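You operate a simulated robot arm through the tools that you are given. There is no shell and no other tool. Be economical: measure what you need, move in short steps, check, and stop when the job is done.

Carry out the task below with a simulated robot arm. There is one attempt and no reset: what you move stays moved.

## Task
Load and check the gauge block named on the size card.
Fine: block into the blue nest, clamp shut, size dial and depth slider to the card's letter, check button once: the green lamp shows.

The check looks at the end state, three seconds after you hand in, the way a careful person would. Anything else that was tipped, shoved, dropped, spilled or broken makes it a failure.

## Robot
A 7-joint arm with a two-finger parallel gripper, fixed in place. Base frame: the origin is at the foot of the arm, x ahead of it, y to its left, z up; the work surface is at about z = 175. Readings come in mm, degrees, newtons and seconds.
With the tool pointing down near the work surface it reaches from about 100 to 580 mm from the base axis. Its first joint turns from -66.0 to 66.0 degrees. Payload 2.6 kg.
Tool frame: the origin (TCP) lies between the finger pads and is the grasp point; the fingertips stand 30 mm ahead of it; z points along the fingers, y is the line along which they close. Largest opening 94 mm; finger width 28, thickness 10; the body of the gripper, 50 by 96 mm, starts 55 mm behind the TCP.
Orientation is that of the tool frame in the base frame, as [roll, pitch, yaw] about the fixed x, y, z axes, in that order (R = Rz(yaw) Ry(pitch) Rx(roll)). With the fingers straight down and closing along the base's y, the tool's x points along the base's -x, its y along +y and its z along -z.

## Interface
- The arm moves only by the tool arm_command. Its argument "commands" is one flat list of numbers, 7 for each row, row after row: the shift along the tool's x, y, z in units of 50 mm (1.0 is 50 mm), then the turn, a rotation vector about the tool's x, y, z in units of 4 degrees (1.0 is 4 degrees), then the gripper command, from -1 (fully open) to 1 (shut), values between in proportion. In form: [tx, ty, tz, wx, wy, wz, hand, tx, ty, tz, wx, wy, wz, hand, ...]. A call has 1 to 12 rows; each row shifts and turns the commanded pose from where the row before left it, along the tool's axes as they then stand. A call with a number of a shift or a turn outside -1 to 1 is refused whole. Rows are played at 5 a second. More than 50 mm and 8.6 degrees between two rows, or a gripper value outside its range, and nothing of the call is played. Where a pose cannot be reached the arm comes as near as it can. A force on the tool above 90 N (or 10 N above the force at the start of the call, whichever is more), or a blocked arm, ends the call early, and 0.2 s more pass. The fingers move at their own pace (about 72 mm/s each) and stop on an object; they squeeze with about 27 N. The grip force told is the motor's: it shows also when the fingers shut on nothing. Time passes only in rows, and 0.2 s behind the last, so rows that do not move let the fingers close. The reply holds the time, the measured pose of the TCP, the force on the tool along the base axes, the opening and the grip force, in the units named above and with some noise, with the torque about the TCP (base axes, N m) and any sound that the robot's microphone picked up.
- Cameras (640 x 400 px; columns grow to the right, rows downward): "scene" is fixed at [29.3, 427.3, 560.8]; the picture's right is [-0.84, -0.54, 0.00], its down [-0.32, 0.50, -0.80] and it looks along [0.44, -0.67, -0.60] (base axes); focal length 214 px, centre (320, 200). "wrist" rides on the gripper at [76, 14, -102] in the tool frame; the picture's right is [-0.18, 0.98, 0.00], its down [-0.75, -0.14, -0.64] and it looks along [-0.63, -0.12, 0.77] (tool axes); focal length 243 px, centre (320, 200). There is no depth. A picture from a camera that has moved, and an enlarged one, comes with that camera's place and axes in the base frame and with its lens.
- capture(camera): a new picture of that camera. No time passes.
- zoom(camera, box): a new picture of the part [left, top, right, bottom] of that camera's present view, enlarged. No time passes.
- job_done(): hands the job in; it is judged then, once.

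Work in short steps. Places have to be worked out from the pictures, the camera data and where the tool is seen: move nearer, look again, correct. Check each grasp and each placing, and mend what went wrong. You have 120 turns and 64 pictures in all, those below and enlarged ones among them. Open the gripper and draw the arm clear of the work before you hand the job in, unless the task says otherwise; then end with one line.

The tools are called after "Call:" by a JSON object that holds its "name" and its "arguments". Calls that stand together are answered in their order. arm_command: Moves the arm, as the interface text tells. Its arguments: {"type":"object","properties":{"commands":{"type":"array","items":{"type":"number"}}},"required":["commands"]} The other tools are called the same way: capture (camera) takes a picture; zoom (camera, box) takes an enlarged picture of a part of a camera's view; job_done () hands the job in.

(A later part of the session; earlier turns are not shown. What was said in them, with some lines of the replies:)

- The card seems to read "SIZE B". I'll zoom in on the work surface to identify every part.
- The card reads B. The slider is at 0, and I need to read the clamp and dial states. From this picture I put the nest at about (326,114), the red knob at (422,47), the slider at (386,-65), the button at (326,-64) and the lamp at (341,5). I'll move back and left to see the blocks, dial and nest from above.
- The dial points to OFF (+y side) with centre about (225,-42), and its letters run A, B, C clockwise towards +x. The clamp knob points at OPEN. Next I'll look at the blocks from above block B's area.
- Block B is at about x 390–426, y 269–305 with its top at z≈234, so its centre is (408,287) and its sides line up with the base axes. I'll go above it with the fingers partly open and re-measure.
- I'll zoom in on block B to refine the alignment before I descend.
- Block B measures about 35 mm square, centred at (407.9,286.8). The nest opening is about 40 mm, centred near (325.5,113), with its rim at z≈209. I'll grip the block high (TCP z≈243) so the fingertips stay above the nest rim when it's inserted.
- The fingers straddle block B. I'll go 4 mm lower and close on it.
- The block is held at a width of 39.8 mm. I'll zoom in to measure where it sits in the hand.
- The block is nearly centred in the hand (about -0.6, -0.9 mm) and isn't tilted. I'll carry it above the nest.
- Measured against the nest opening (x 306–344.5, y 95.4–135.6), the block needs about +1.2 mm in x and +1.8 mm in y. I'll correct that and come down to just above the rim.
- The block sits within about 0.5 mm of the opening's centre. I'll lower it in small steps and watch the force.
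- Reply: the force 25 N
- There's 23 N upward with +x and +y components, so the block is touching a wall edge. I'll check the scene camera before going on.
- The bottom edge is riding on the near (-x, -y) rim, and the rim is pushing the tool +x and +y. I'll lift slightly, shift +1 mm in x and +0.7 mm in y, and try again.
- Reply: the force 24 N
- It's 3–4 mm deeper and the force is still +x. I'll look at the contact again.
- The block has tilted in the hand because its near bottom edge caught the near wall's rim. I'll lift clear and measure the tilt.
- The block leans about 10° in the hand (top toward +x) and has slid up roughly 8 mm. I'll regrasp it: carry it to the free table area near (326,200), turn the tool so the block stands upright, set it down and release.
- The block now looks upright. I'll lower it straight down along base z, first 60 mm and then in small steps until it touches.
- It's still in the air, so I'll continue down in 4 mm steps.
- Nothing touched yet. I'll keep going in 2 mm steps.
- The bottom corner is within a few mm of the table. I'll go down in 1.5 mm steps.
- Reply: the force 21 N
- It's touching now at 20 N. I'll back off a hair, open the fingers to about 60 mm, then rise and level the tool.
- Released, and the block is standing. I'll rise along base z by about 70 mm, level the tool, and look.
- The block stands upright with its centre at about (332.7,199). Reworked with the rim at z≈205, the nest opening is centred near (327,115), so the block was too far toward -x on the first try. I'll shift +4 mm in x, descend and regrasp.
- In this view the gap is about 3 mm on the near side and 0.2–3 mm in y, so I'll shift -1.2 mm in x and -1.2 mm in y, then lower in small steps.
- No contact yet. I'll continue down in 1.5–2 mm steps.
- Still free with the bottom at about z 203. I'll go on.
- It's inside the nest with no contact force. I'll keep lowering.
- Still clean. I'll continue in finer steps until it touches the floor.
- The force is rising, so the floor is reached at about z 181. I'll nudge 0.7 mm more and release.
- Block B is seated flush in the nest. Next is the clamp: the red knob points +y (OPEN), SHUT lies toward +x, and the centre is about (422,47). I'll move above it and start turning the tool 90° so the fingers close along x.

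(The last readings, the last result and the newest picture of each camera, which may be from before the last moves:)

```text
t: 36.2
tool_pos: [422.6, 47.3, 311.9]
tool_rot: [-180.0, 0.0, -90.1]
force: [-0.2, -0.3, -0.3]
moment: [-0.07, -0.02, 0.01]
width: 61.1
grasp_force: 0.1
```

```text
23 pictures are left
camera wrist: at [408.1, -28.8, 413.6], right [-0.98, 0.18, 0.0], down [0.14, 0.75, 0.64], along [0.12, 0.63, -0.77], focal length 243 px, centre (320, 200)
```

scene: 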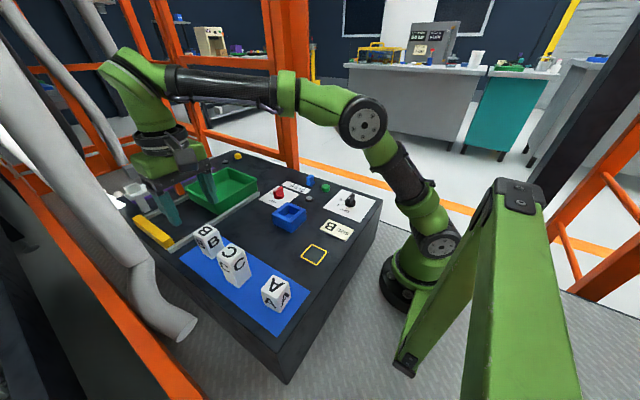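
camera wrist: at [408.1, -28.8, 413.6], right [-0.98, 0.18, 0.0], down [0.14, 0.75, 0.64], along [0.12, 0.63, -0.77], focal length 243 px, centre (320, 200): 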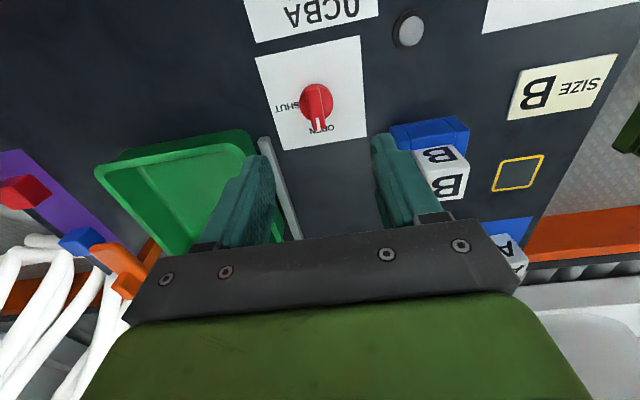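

Call:
{"name": "zoom", "arguments": {"camera": "wrist", "box": [260, 60, 372, 150]}}

```text
4.44 times, centred on (316, 105) of wrist
camera zoom: at [408.1, -28.8, 413.6], right [-0.98, 0.18, 0.0], down [0.14, 0.75, 0.64], along [0.12, 0.63, -0.77], focal length 1078 px, centre (338, 622)
```

zoom: 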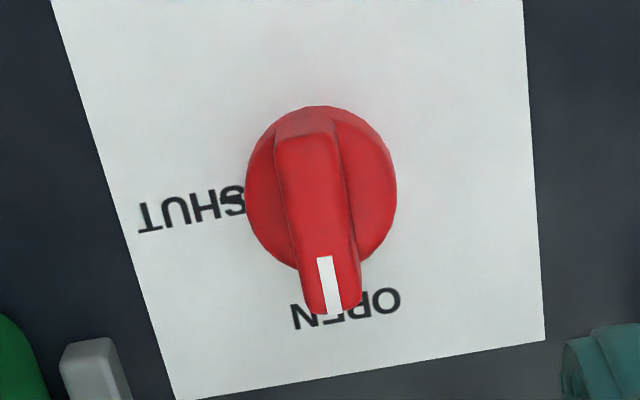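

The knob axis is at about (426,44) and the bar is about 13 mm wide and 35 mm long along y. I'll align, narrow the opening to 40 mm and lower the tips to about z 192.

Call:
{"name": "arm_command", "arguments": {"commands": [0.06, -0.078, 0.4, 0, 0, 0, 0.15, 0, 0, 0.5, 0, 0, 0, 0.15, 0, 0, 0.4, 0, 0, 0, 0.15, 0, 0, 0.3, 0, 0, 0, 0.15, 0, 0, 0.12, 0, 0, 0, 0.15, 0, 0, 0, 0, 0, 0, 0.15]}}

Call:
{"name": "zoom", "arguments": {"camera": "scene", "box": [240, 160, 336, 220]}}

```text
t: 37.6
tool_pos: [425.2, 44.3, 225.7]
tool_rot: [-180.0, 0.1, -90.0]
force: [0.3, -0.4, -0.6]
moment: [-0.01, -0.01, -0.01]
width: 40.3
grasp_force: 0.0
```

```text
6.67 times, centred on (288, 190) of scene
camera zoom: at [29.3, 427.3, 560.8], right [-0.84, -0.54, 0.0], down [-0.32, 0.5, -0.8], along [0.44, -0.67, -0.6], focal length 1430 px, centre (533, 267)
```

zoom: 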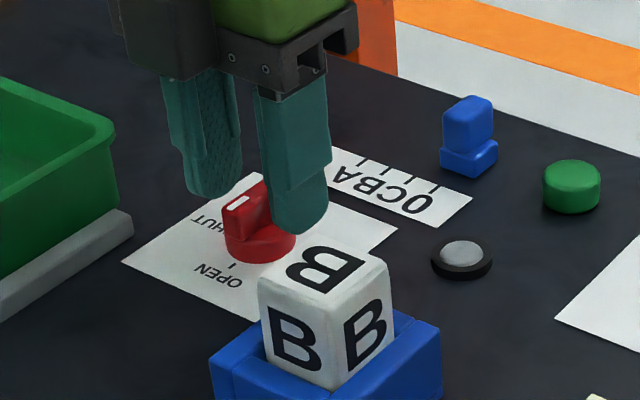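

The fingers straddle the bar. I'll go 3 mm lower and close.

Call:
{"name": "arm_command", "arguments": {"commands": [0, 0, 0.06, 0, 0, 0, 0.15, 0, 0, 0, 0, 0, 0, 1, 0, 0, 0, 0, 0, 0, 1, 0, 0, 0, 0, 0, 0, 1]}}

```text
t: 38.6
tool_pos: [424.1, 43.4, 222.7]
tool_rot: [-179.9, 0.0, -90.0]
force: [0.4, 0.2, -1.5]
moment: [0.23, -0.03, 0.01]
width: 12.1
grasp_force: 44.8
```

It's gripped at 12 mm. I'll turn clockwise seen from above (tool z +), 44° first, and check the torque.

Call:
{"name": "arm_command", "arguments": {"commands": [0, 0, 0, 0, 0, 1, 1, 0, 0, 0, 0, 0, 1, 1, 0, 0, 0, 0, 0, 1, 1, 0, 0, 0, 0, 0, 1, 1, 0, 0, 0, 0, 0, 1, 1, 0, 0, 0, 0, 0, 1, 1, 0, 0, 0, 0, 0, 1, 1, 0, 0, 0, 0, 0, 1, 1, 0, 0, 0, 0, 0, 1, 1, 0, 0, 0, 0, 0, 1, 1, 0, 0, 0, 0, 0, 1, 1]}}

Call:
{"name": "arm_command", "arguments": {"commands": [0, 0, 0, 0, 0, 1, 1, 0, 0, 0, 0, 0, 1, 1, 0, 0, 0, 0, 0, 1, 1, 0, 0, 0, 0, 0, 1, 1, 0, 0, 0, 0, 0, 1, 1, 0, 0, 0, 0, 0, 1, 1, 0, 0, 0, 0, 0, 1, 1, 0, 0, 0, 0, 0, 1, 1, 0, 0, 0, 0, 0, 1, 1, 0, 0, 0, 0, 0, 1, 1, 0, 0, 0, 0, 0, 1, 1, 0, 0, 0, 0, 0, 0.5, 1]}}

```text
t: 41.0
tool_pos: [424.0, 44.0, 223.2]
tool_rot: [179.9, -0.1, -134.3]
force: [-25.9, -2.6, 8.4]
moment: [0.69, -0.38, 0.01]
width: 11.9
grasp_force: 45.0
```

```text
t: 43.6
tool_pos: [423.9, 45.7, 221.7]
tool_rot: [179.7, -0.4, 179.7]
force: [-27.0, 9.3, 15.0]
moment: [0.02, 1.58, 0.11]
width: 11.8
grasp_force: 44.5
```

The turn is complete. I'll release, rise and look at the knob.

Call:
{"name": "arm_command", "arguments": {"commands": [0, 0, 0, 0, 0, 0, 0.15, 0, 0, 0, 0, 0, 0, 0.15, 0, 0, -0.4, 0, 0, 0, 0.15, 0, 0, -0.8, 0, 0, 0, 0.15, 0.3, 0, -0.8, 0, 0, 0, 0.15, 0.3, 0, 0, 0, 0, 0, 0.15, 0, 0, 0, 0, 0, 0, 0.15]}}

Call:
{"name": "capture", "arguments": {"camera": "wrist"}}

```text
t: 45.2
tool_pos: [395.2, 43.2, 322.1]
tool_rot: [180.0, 0.0, -180.0]
force: [-1.2, -0.6, -0.4]
moment: [-0.01, 0.02, 0.0]
width: 40.2
grasp_force: 0.0
```

```text
20 pictures are left
camera wrist: at [319.6, 58.2, 424.9], right [0.18, 0.98, 0.0], down [0.75, -0.14, 0.64], along [0.63, -0.12, -0.77], focal length 243 px, centre (320, 200)
```

wrist: 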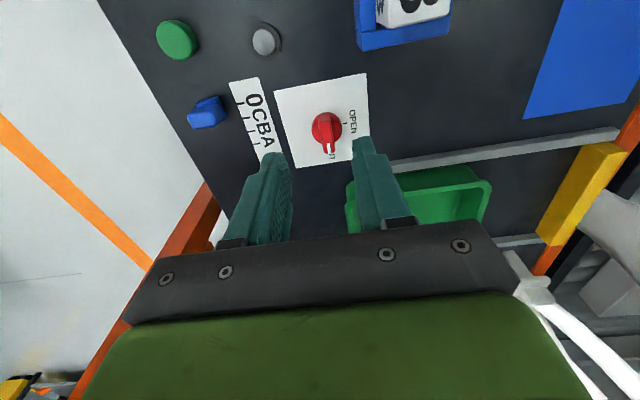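

Call:
{"name": "zoom", "arguments": {"camera": "wrist", "box": [180, 70, 372, 180]}}

```text
3.33 times, centred on (276, 125) of wrist
camera zoom: at [319.6, 58.2, 424.9], right [0.18, 0.98, 0.0], down [0.75, -0.14, 0.64], along [0.63, -0.12, -0.77], focal length 809 px, centre (467, 450)
```

zoom: 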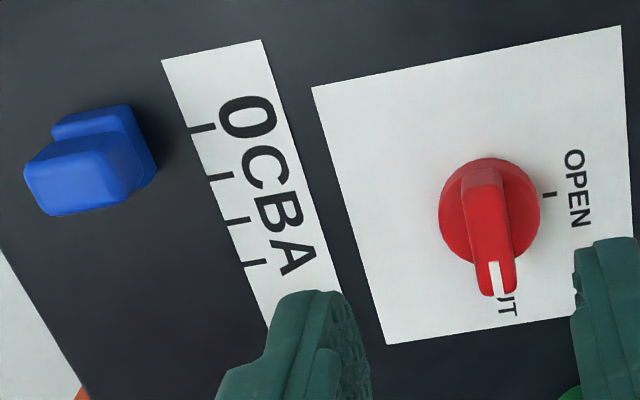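

The clamp points at SHUT. The slider handle is at about (386,-63.5) and the tick spacing is 15 mm with B at x≈416, so it needs +30 mm. I'll move over the handle, to grip it along y.

Call:
{"name": "arm_command", "arguments": {"commands": [0.064, -0.718, 0, 0, 0, 0, 0.0, 0.064, -0.718, 0, 0, 0, 0, 0.0, 0.064, -0.718, 0, 0, 0, 0, 0.0, 0, 0, 0.6, 0, 0, 0, 0.0, 0, 0, 0.6, 0, 0, 0, 0, 0, 0, 0, 0, 0, 0, 0]}}

Call:
{"name": "zoom", "arguments": {"camera": "wrist", "box": [240, 70, 400, 190]}}

```text
t: 46.6
tool_pos: [385.5, -65.0, 259.0]
tool_rot: [-180.0, 0.0, -179.9]
force: [-0.1, 0.2, 0.2]
moment: [-0.03, -0.02, 0.0]
width: 47.1
grasp_force: 0.1
```

```text
3.33 times, centred on (320, 130) of wrist
camera zoom: at [310.2, -48.8, 361.7], right [0.18, 0.98, 0.0], down [0.75, -0.14, 0.64], along [0.63, -0.12, -0.77], focal length 809 px, centre (320, 433)
```

zoom: 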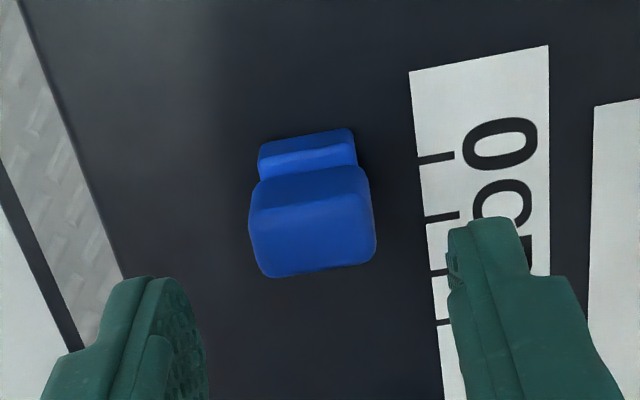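

Aligned; the handle is about 25 mm wide. I'll shift 1.3 mm in -y, lower to TCP z≈224 and close.

Call:
{"name": "arm_command", "arguments": {"commands": [0, -0.026, 0.3, 0, 0, 0, 0, 0, 0, 0.25, 0, 0, 0, 0, 0, 0, 0.15, 0, 0, 0, 0, 0, 0, 0, 0, 0, 0, 0.6, 0, 0, 0, 0, 0, 0, 1, 0, 0, 0, 0, 0, 0, 1]}}

```text
t: 48.0
tool_pos: [386.8, -65.9, 225.5]
tool_rot: [-180.0, 0.0, 180.0]
force: [1.2, 2.1, -1.7]
moment: [0.07, -0.32, -0.18]
width: 25.5
grasp_force: 44.8
```

It's gripped at 25.5 mm. I'll slide +30 mm along x in 5 mm rows.

Call:
{"name": "arm_command", "arguments": {"commands": [-0.1, 0, 0, 0, 0, 0, 1, -0.1, 0, 0, 0, 0, 0, 1, -0.1, 0, 0, 0, 0, 0, 1, -0.1, 0, 0, 0, 0, 0, 1, -0.1, 0, 0, 0, 0, 0, 1, -0.1, 0, 0, 0, 0, 0, 1, 0, 0, 0, 0, 0, 0, 1]}}

Call:
{"name": "zoom", "arguments": {"camera": "wrist", "box": [260, 90, 400, 190]}}

```text
t: 49.6
tool_pos: [413.8, -64.1, 227.5]
tool_rot: [-180.0, -0.3, -180.0]
force: [-0.4, 1.0, -19.1]
moment: [0.01, 1.27, -0.01]
width: 25.2
grasp_force: 45.2
```

```text
4.00 times, centred on (330, 140) of wrist
camera zoom: at [339.6, -50.3, 328.9], right [0.18, 0.98, 0.0], down [0.76, -0.14, 0.64], along [0.63, -0.12, -0.77], focal length 970 px, centre (280, 440)
```

zoom: 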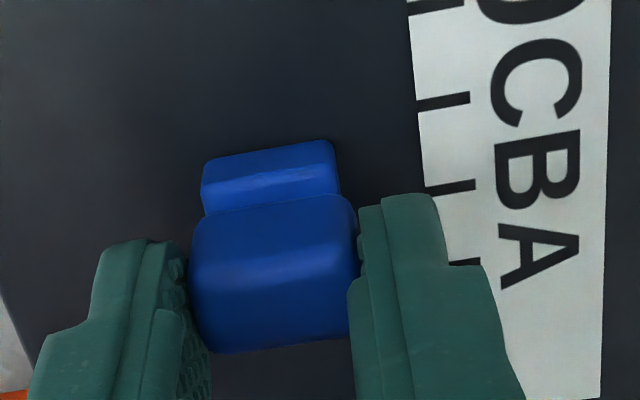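

It moved about 28–30 mm. I'll release, rise and verify against the B tick.

Call:
{"name": "arm_command", "arguments": {"commands": [0, 0, 0, 0, 0, 0, 0, 0, 0, 0, 0, 0, 0, 0, 0, 0, -0.3, 0, 0, 0, 0, 0, 0, -0.5, 0, 0, 0, 0, 0, 0, -0.5, 0, 0, 0, 0, 0.4, 0.3, 0, 0, 0, 0, 0, 0.4, 0.3, 0, 0, 0, 0, 0, 0, 0, 0, 0, 0, 0, 0]}}

Call:
{"name": "zoom", "arguments": {"camera": "wrist", "box": [200, 60, 360, 180]}}

```text
t: 51.4
tool_pos: [374.9, -34.1, 291.3]
tool_rot: [-180.0, 0.1, -180.0]
force: [-0.2, 0.2, 1.0]
moment: [0.0, -0.03, 0.0]
width: 47.1
grasp_force: 0.1
```

```text
3.33 times, centred on (280, 120) of wrist
camera zoom: at [300.0, -19.7, 394.3], right [0.18, 0.98, 0.0], down [0.75, -0.14, 0.64], along [0.63, -0.12, -0.77], focal length 809 px, centre (453, 467)
```

zoom: 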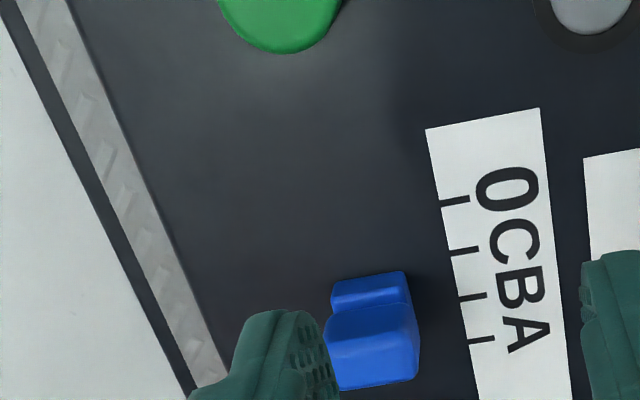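

The slider is within about 1 mm of B. Next is the dial: I'll go above (225,-42) and turn the tool 90° as I did for the clamp.

Call:
{"name": "arm_command", "arguments": {"commands": [0.75, -0.04, -0.1, 0, 0, 0, 0, 0.75, -0.04, -0.1, 0, 0, 0, 0, 0.75, -0.04, -0.1, 0, 0, 0, 0, 0.75, -0.04, -0.1, 0, 0, 0, 0, 0, 0, 0, 0, 0, -1, 0, 0, 0, 0, 0, 0, -1, 0, 0, 0, 0, 0, 0, -1, 0, 0, 0, 0, 0, 0, -1, 0, 0, 0, 0, 0, 0, -1, 0, 0, 0, 0, 0, 0, -1, 0, 0, 0, 0, 0, 0, -1, 0, 0, 0, 0, 0, 0, -1, 0]}}

Call:
{"name": "arm_command", "arguments": {"commands": [0, 0, 0, 0, 0, -1, 0, 0, 0, 0, 0, 0, -1, 0, 0, 0, 0, 0, 0, -1, 0, 0, 0, 0, 0, 0, -1, 0, 0, 0, 0, 0, 0, -1, 0, 0, 0, 0, 0, 0, -1, 0, 0, 0, 0, 0, 0, -1, 0, 0, 0, 0, 0, 0, -1, 0, 0, 0, 0, 0, 0, -1, 0, 0, 0, 0, 0, 0, -1, 0, 0, 0, 0, 0, 0, -1, 0, 0, 0, 0, 0, 0, -1, 0]}}

Call:
{"name": "arm_command", "arguments": {"commands": [0, 0, 0, 0, 0, -1, 0, 0, 0, 0, 0, 0, -1, 0, 0, 0, 0, 0, 0, -0.5, 0, 0, 0, 0, 0, 0, 0, 0]}}

Call:
{"name": "zoom", "arguments": {"camera": "wrist", "box": [240, 50, 400, 170]}}

```text
t: 54.0
tool_pos: [225.7, -43.6, 311.2]
tool_rot: [179.9, 0.0, -147.9]
force: [0.4, 0.2, 0.2]
moment: [0.01, -0.02, 0.02]
width: 46.9
grasp_force: 0.1
```

```text
t: 56.6
tool_pos: [224.7, -43.6, 311.8]
tool_rot: [-180.0, 0.0, -99.9]
force: [-0.5, 0.5, 0.0]
moment: [0.0, 0.0, 0.0]
width: 46.9
grasp_force: 0.0
```

```text
t: 57.6
tool_pos: [226.3, -42.9, 312.3]
tool_rot: [180.0, 0.0, -90.0]
force: [0.7, -0.6, 0.2]
moment: [0.02, 0.01, 0.0]
width: 46.7
grasp_force: 0.0
```

```text
3.33 times, centred on (320, 110) of wrist
camera zoom: at [211.6, -119.3, 414.1], right [-0.98, 0.18, 0.0], down [0.14, 0.75, 0.64], along [0.12, 0.63, -0.77], focal length 809 px, centre (320, 500)
```

zoom: 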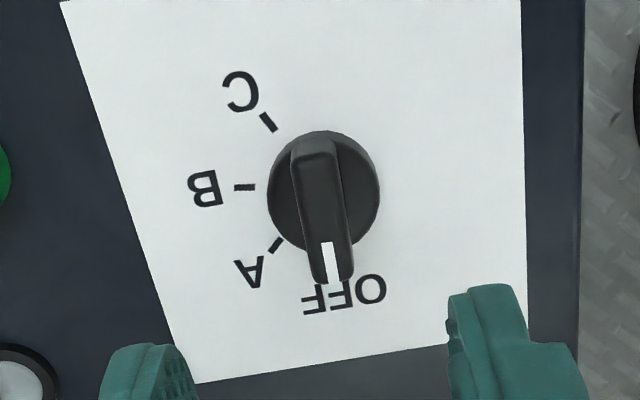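

The dial axis is at about (225.6,-40). The ticks fit a 50° spacing, so OFF to B is about 100°. I'll align, lower and grip the bar.

Call:
{"name": "arm_command", "arguments": {"commands": [-0.06, 0, 0.4, 0, 0, 0, 0.15, 0, 0, 0.5, 0, 0, 0, 0.15, 0, 0, 0.5, 0, 0, 0, 0.15, 0, 0, 0.3, 0, 0, 0, 0.15, 0, 0, 0.08, 0, 0, 0, 0.15, 0, 0, 0, 0, 0, 0, 0.15, 0, 0, 0, 0, 0, 0, 1, 0, 0, 0, 0, 0, 0, 1, 0, 0, 0, 0, 0, 0, 1]}}

```text
t: 59.6
tool_pos: [225.1, -41.4, 222.9]
tool_rot: [-179.9, 0.0, -89.9]
force: [16.4, -0.9, -10.0]
moment: [0.46, -0.29, -0.01]
width: 11.9
grasp_force: 44.9
```

It's gripped at 12 mm. I'll relieve the small side load and turn 100° clockwise.

Call:
{"name": "arm_command", "arguments": {"commands": [0, -0.016, 0, 0, 0, 0, 1, 0, 0, 0, 0, 0, 1, 1, 0, 0, 0, 0, 0, 1, 1, 0, 0, 0, 0, 0, 1, 1, 0, 0, 0, 0, 0, 1, 1, 0, 0, 0, 0, 0, 1, 1, 0, 0, 0, 0, 0, 1, 1, 0, 0, 0, 0, 0, 1, 1, 0, 0, 0, 0, 0, 1, 1, 0, 0, 0, 0, 0, 1, 1, 0, 0, 0, 0, 0, 1, 1, 0, 0, 0, 0, 0, 1, 1]}}

Call:
{"name": "arm_command", "arguments": {"commands": [0, 0, 0, 0, 0, 1, 1, 0, 0, 0, 0, 0, 1, 1, 0, 0, 0, 0, 0, 1, 1, 0, 0, 0, 0, 0, 1, 1, 0, 0, 0, 0, 0, 1, 1, 0, 0, 0, 0, 0, 1, 1, 0, 0, 0, 0, 0, 1, 1, 0, 0, 0, 0, 0, 1, 1, 0, 0, 0, 0, 0, 1, 1, 0, 0, 0, 0, 0, 1, 1, 0, 0, 0, 0, 0, 1, 1, 0, 0, 0, 0, 0, 1, 1]}}

Call:
{"name": "arm_command", "arguments": {"commands": [0, 0, 0, 0, 0, 1, 1, 0, 0, 0, 0, 0, 1, 1, 0, 0, 0, 0, 0, 0, 1, 0, 0, 0, 0, 0, 0, 0.15, 0, 0, 0, 0, 0, 0, 0.15, 0, 0, -0.5, 0, 0, 0, 0.15, 0, 0, -0.8, 0, 0, 0, 0.15, 0, 0, -0.8, 0, 0, 0, 0.15, 0, 0, 0, 0, 0, 0, 0.15]}}

Call:
{"name": "zoom", "arguments": {"camera": "wrist", "box": [240, 50, 400, 170]}}

```text
t: 62.2
tool_pos: [225.0, -39.9, 222.1]
tool_rot: [179.8, -0.1, -134.2]
force: [-18.9, -1.9, -1.8]
moment: [0.1, 0.13, -0.02]
width: 12.0
grasp_force: 44.9
```

```text
t: 64.8
tool_pos: [226.3, -39.5, 222.5]
tool_rot: [179.7, -0.2, 177.8]
force: [-18.0, 12.3, -5.2]
moment: [0.16, -0.75, -0.02]
width: 11.8
grasp_force: 45.4
```

```text
t: 66.8
tool_pos: [223.3, -39.6, 328.3]
tool_rot: [-179.9, 0.0, 170.0]
force: [-0.7, 0.3, -0.1]
moment: [-0.04, -0.01, -0.01]
width: 39.7
grasp_force: 0.0
```

```text
3.33 times, centred on (320, 110) of wrist
camera zoom: at [152.1, -12.5, 430.7], right [0.35, 0.94, 0.0], down [0.72, -0.27, 0.64], along [0.6, -0.23, -0.77], focal length 809 px, centre (320, 500)
```

zoom: 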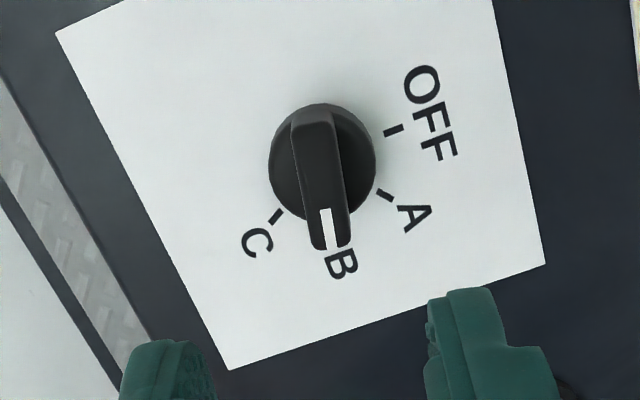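

The dial points at B. Next I'll level the yaw, close the fingers and move over the green button near (326,-64).

Call:
{"name": "arm_command", "arguments": {"commands": [0, 0, 0, 0, 0, -1, 1, 0, 0, 0, 0, 0, -1, 1, 0, 0, 0, 0, 0, -0.5, 1, -0.68, -0.16, 0.2, 0, 0, 0, 1, -0.68, -0.16, 0.2, 0, 0, 0, 1, -0.68, -0.16, 0.2, 0, 0, 0, 1, 0, 0, 0, 0, 0, 0, 1]}}

Call:
{"name": "zoom", "arguments": {"camera": "wrist", "box": [240, 60, 400, 180]}}

```text
t: 68.4
tool_pos: [329.3, -63.3, 296.9]
tool_rot: [180.0, 0.1, -179.9]
force: [-0.1, -0.2, -0.5]
moment: [0.0, -0.01, 0.01]
width: 0.0
grasp_force: 26.8
```

```text
3.33 times, centred on (320, 120) of wrist
camera zoom: at [254.0, -48.9, 399.2], right [0.18, 0.98, 0.0], down [0.75, -0.14, 0.64], along [0.63, -0.12, -0.77], focal length 809 px, centre (320, 467)
```

zoom: 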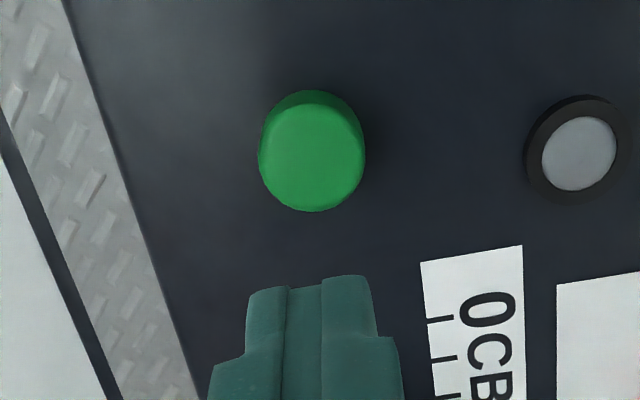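

The button centre is at (325.7,-64.6). I'll align over it and descend to about 8 mm above.

Call:
{"name": "arm_command", "arguments": {"commands": [0.086, -0.034, 0.4, 0, 0, 0, 1, 0, 0, 0.5, 0, 0, 0, 1, 0, 0, 0.46, 0, 0, 0, 1, 0, 0, 0, 0, 0, 0, 1]}}

Call:
{"name": "zoom", "arguments": {"camera": "scene", "box": [280, 160, 376, 220]}}

```text
t: 69.4
tool_pos: [324.8, -65.4, 229.5]
tool_rot: [-180.0, 0.1, 180.0]
force: [-1.2, 0.5, -0.3]
moment: [0.0, -0.01, -0.02]
width: 0.0
grasp_force: 27.3
```

```text
6.67 times, centred on (328, 190) of scene
camera zoom: at [29.3, 427.3, 560.8], right [-0.84, -0.54, 0.0], down [-0.32, 0.5, -0.8], along [0.44, -0.67, -0.6], focal length 1430 px, centre (267, 267)
```

zoom: 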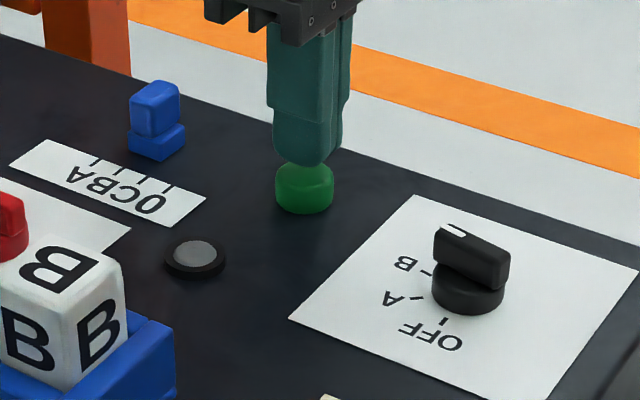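

The fingertips are above the button. I'll press down slowly in 2 mm rows.

Call:
{"name": "arm_command", "arguments": {"commands": [0, 0, 0.04, 0, 0, 0, 1, 0, 0, 0.04, 0, 0, 0, 1, 0, 0, 0.04, 0, 0, 0, 1, 0, 0, 0.04, 0, 0, 0, 1]}}

```text
t: 70.4
tool_pos: [324.2, -66.6, 221.5]
tool_rot: [180.0, -0.1, 180.0]
force: [0.3, 0.0, 0.5]
moment: [-0.04, 0.01, -0.04]
width: 0.0
grasp_force: 27.6
```

No clear contact yet, so I'll continue.

Call:
{"name": "arm_command", "arguments": {"commands": [0, 0, 0.03, 0, 0, 0, 1, 0, 0, 0.03, 0, 0, 0, 1, 0, 0, 0.03, 0, 0, 0, 1]}}

```text
t: 71.2
tool_pos: [324.3, -65.0, 217.5]
tool_rot: [-180.0, 0.1, -179.9]
force: [1.7, 0.1, 2.4]
moment: [0.01, 0.0, -0.04]
width: 0.2
grasp_force: 26.9
heard: click
```

A click was heard. I'll withdraw straight up and check the lamp.

Call:
{"name": "arm_command", "arguments": {"commands": [0, 0, -0.3, 0, 0, 0, 1, 0, 0, -0.7, 0, 0, 0, 1, 0, 0, -1, 0, 0, 0, 0, 0.5, 0, -0.5, 0, 0, 0, -1, 0, 0, 0, 0, 0, 0, -1]}}

Call:
{"name": "zoom", "arguments": {"camera": "scene", "box": [180, 150, 372, 270]}}

```text
t: 72.4
tool_pos: [295.0, -68.1, 343.6]
tool_rot: [180.0, 0.0, 180.0]
force: [0.2, 0.2, 0.5]
moment: [0.01, -0.01, 0.02]
width: 94.3
grasp_force: 0.0
```

```text
3.33 times, centred on (276, 210) of scene
camera zoom: at [29.2, 427.3, 560.8], right [-0.84, -0.54, 0.0], down [-0.32, 0.5, -0.8], along [0.44, -0.67, -0.6], focal length 715 px, centre (467, 167)
```

zoom: 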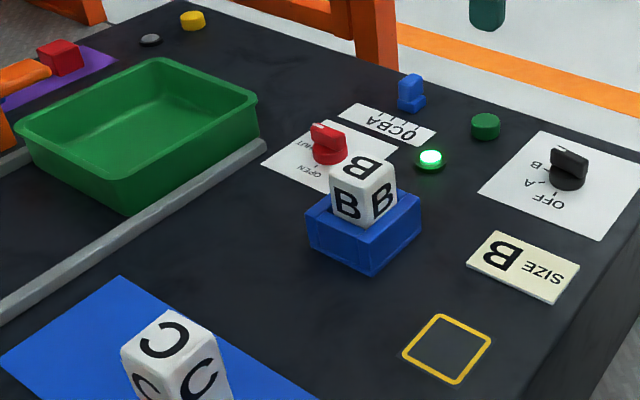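

The lamp is green, the block is seated, and the other blocks haven't moved. The gripper is open and clear, so I'm handing in.

Call:
{"name": "job_done", "arguments": {}}

```text
The job is handed in.
```

Block B is in the blue nest with the clamp shut and the dial and slider set to B; I pressed the check button once and the green lamp came on.
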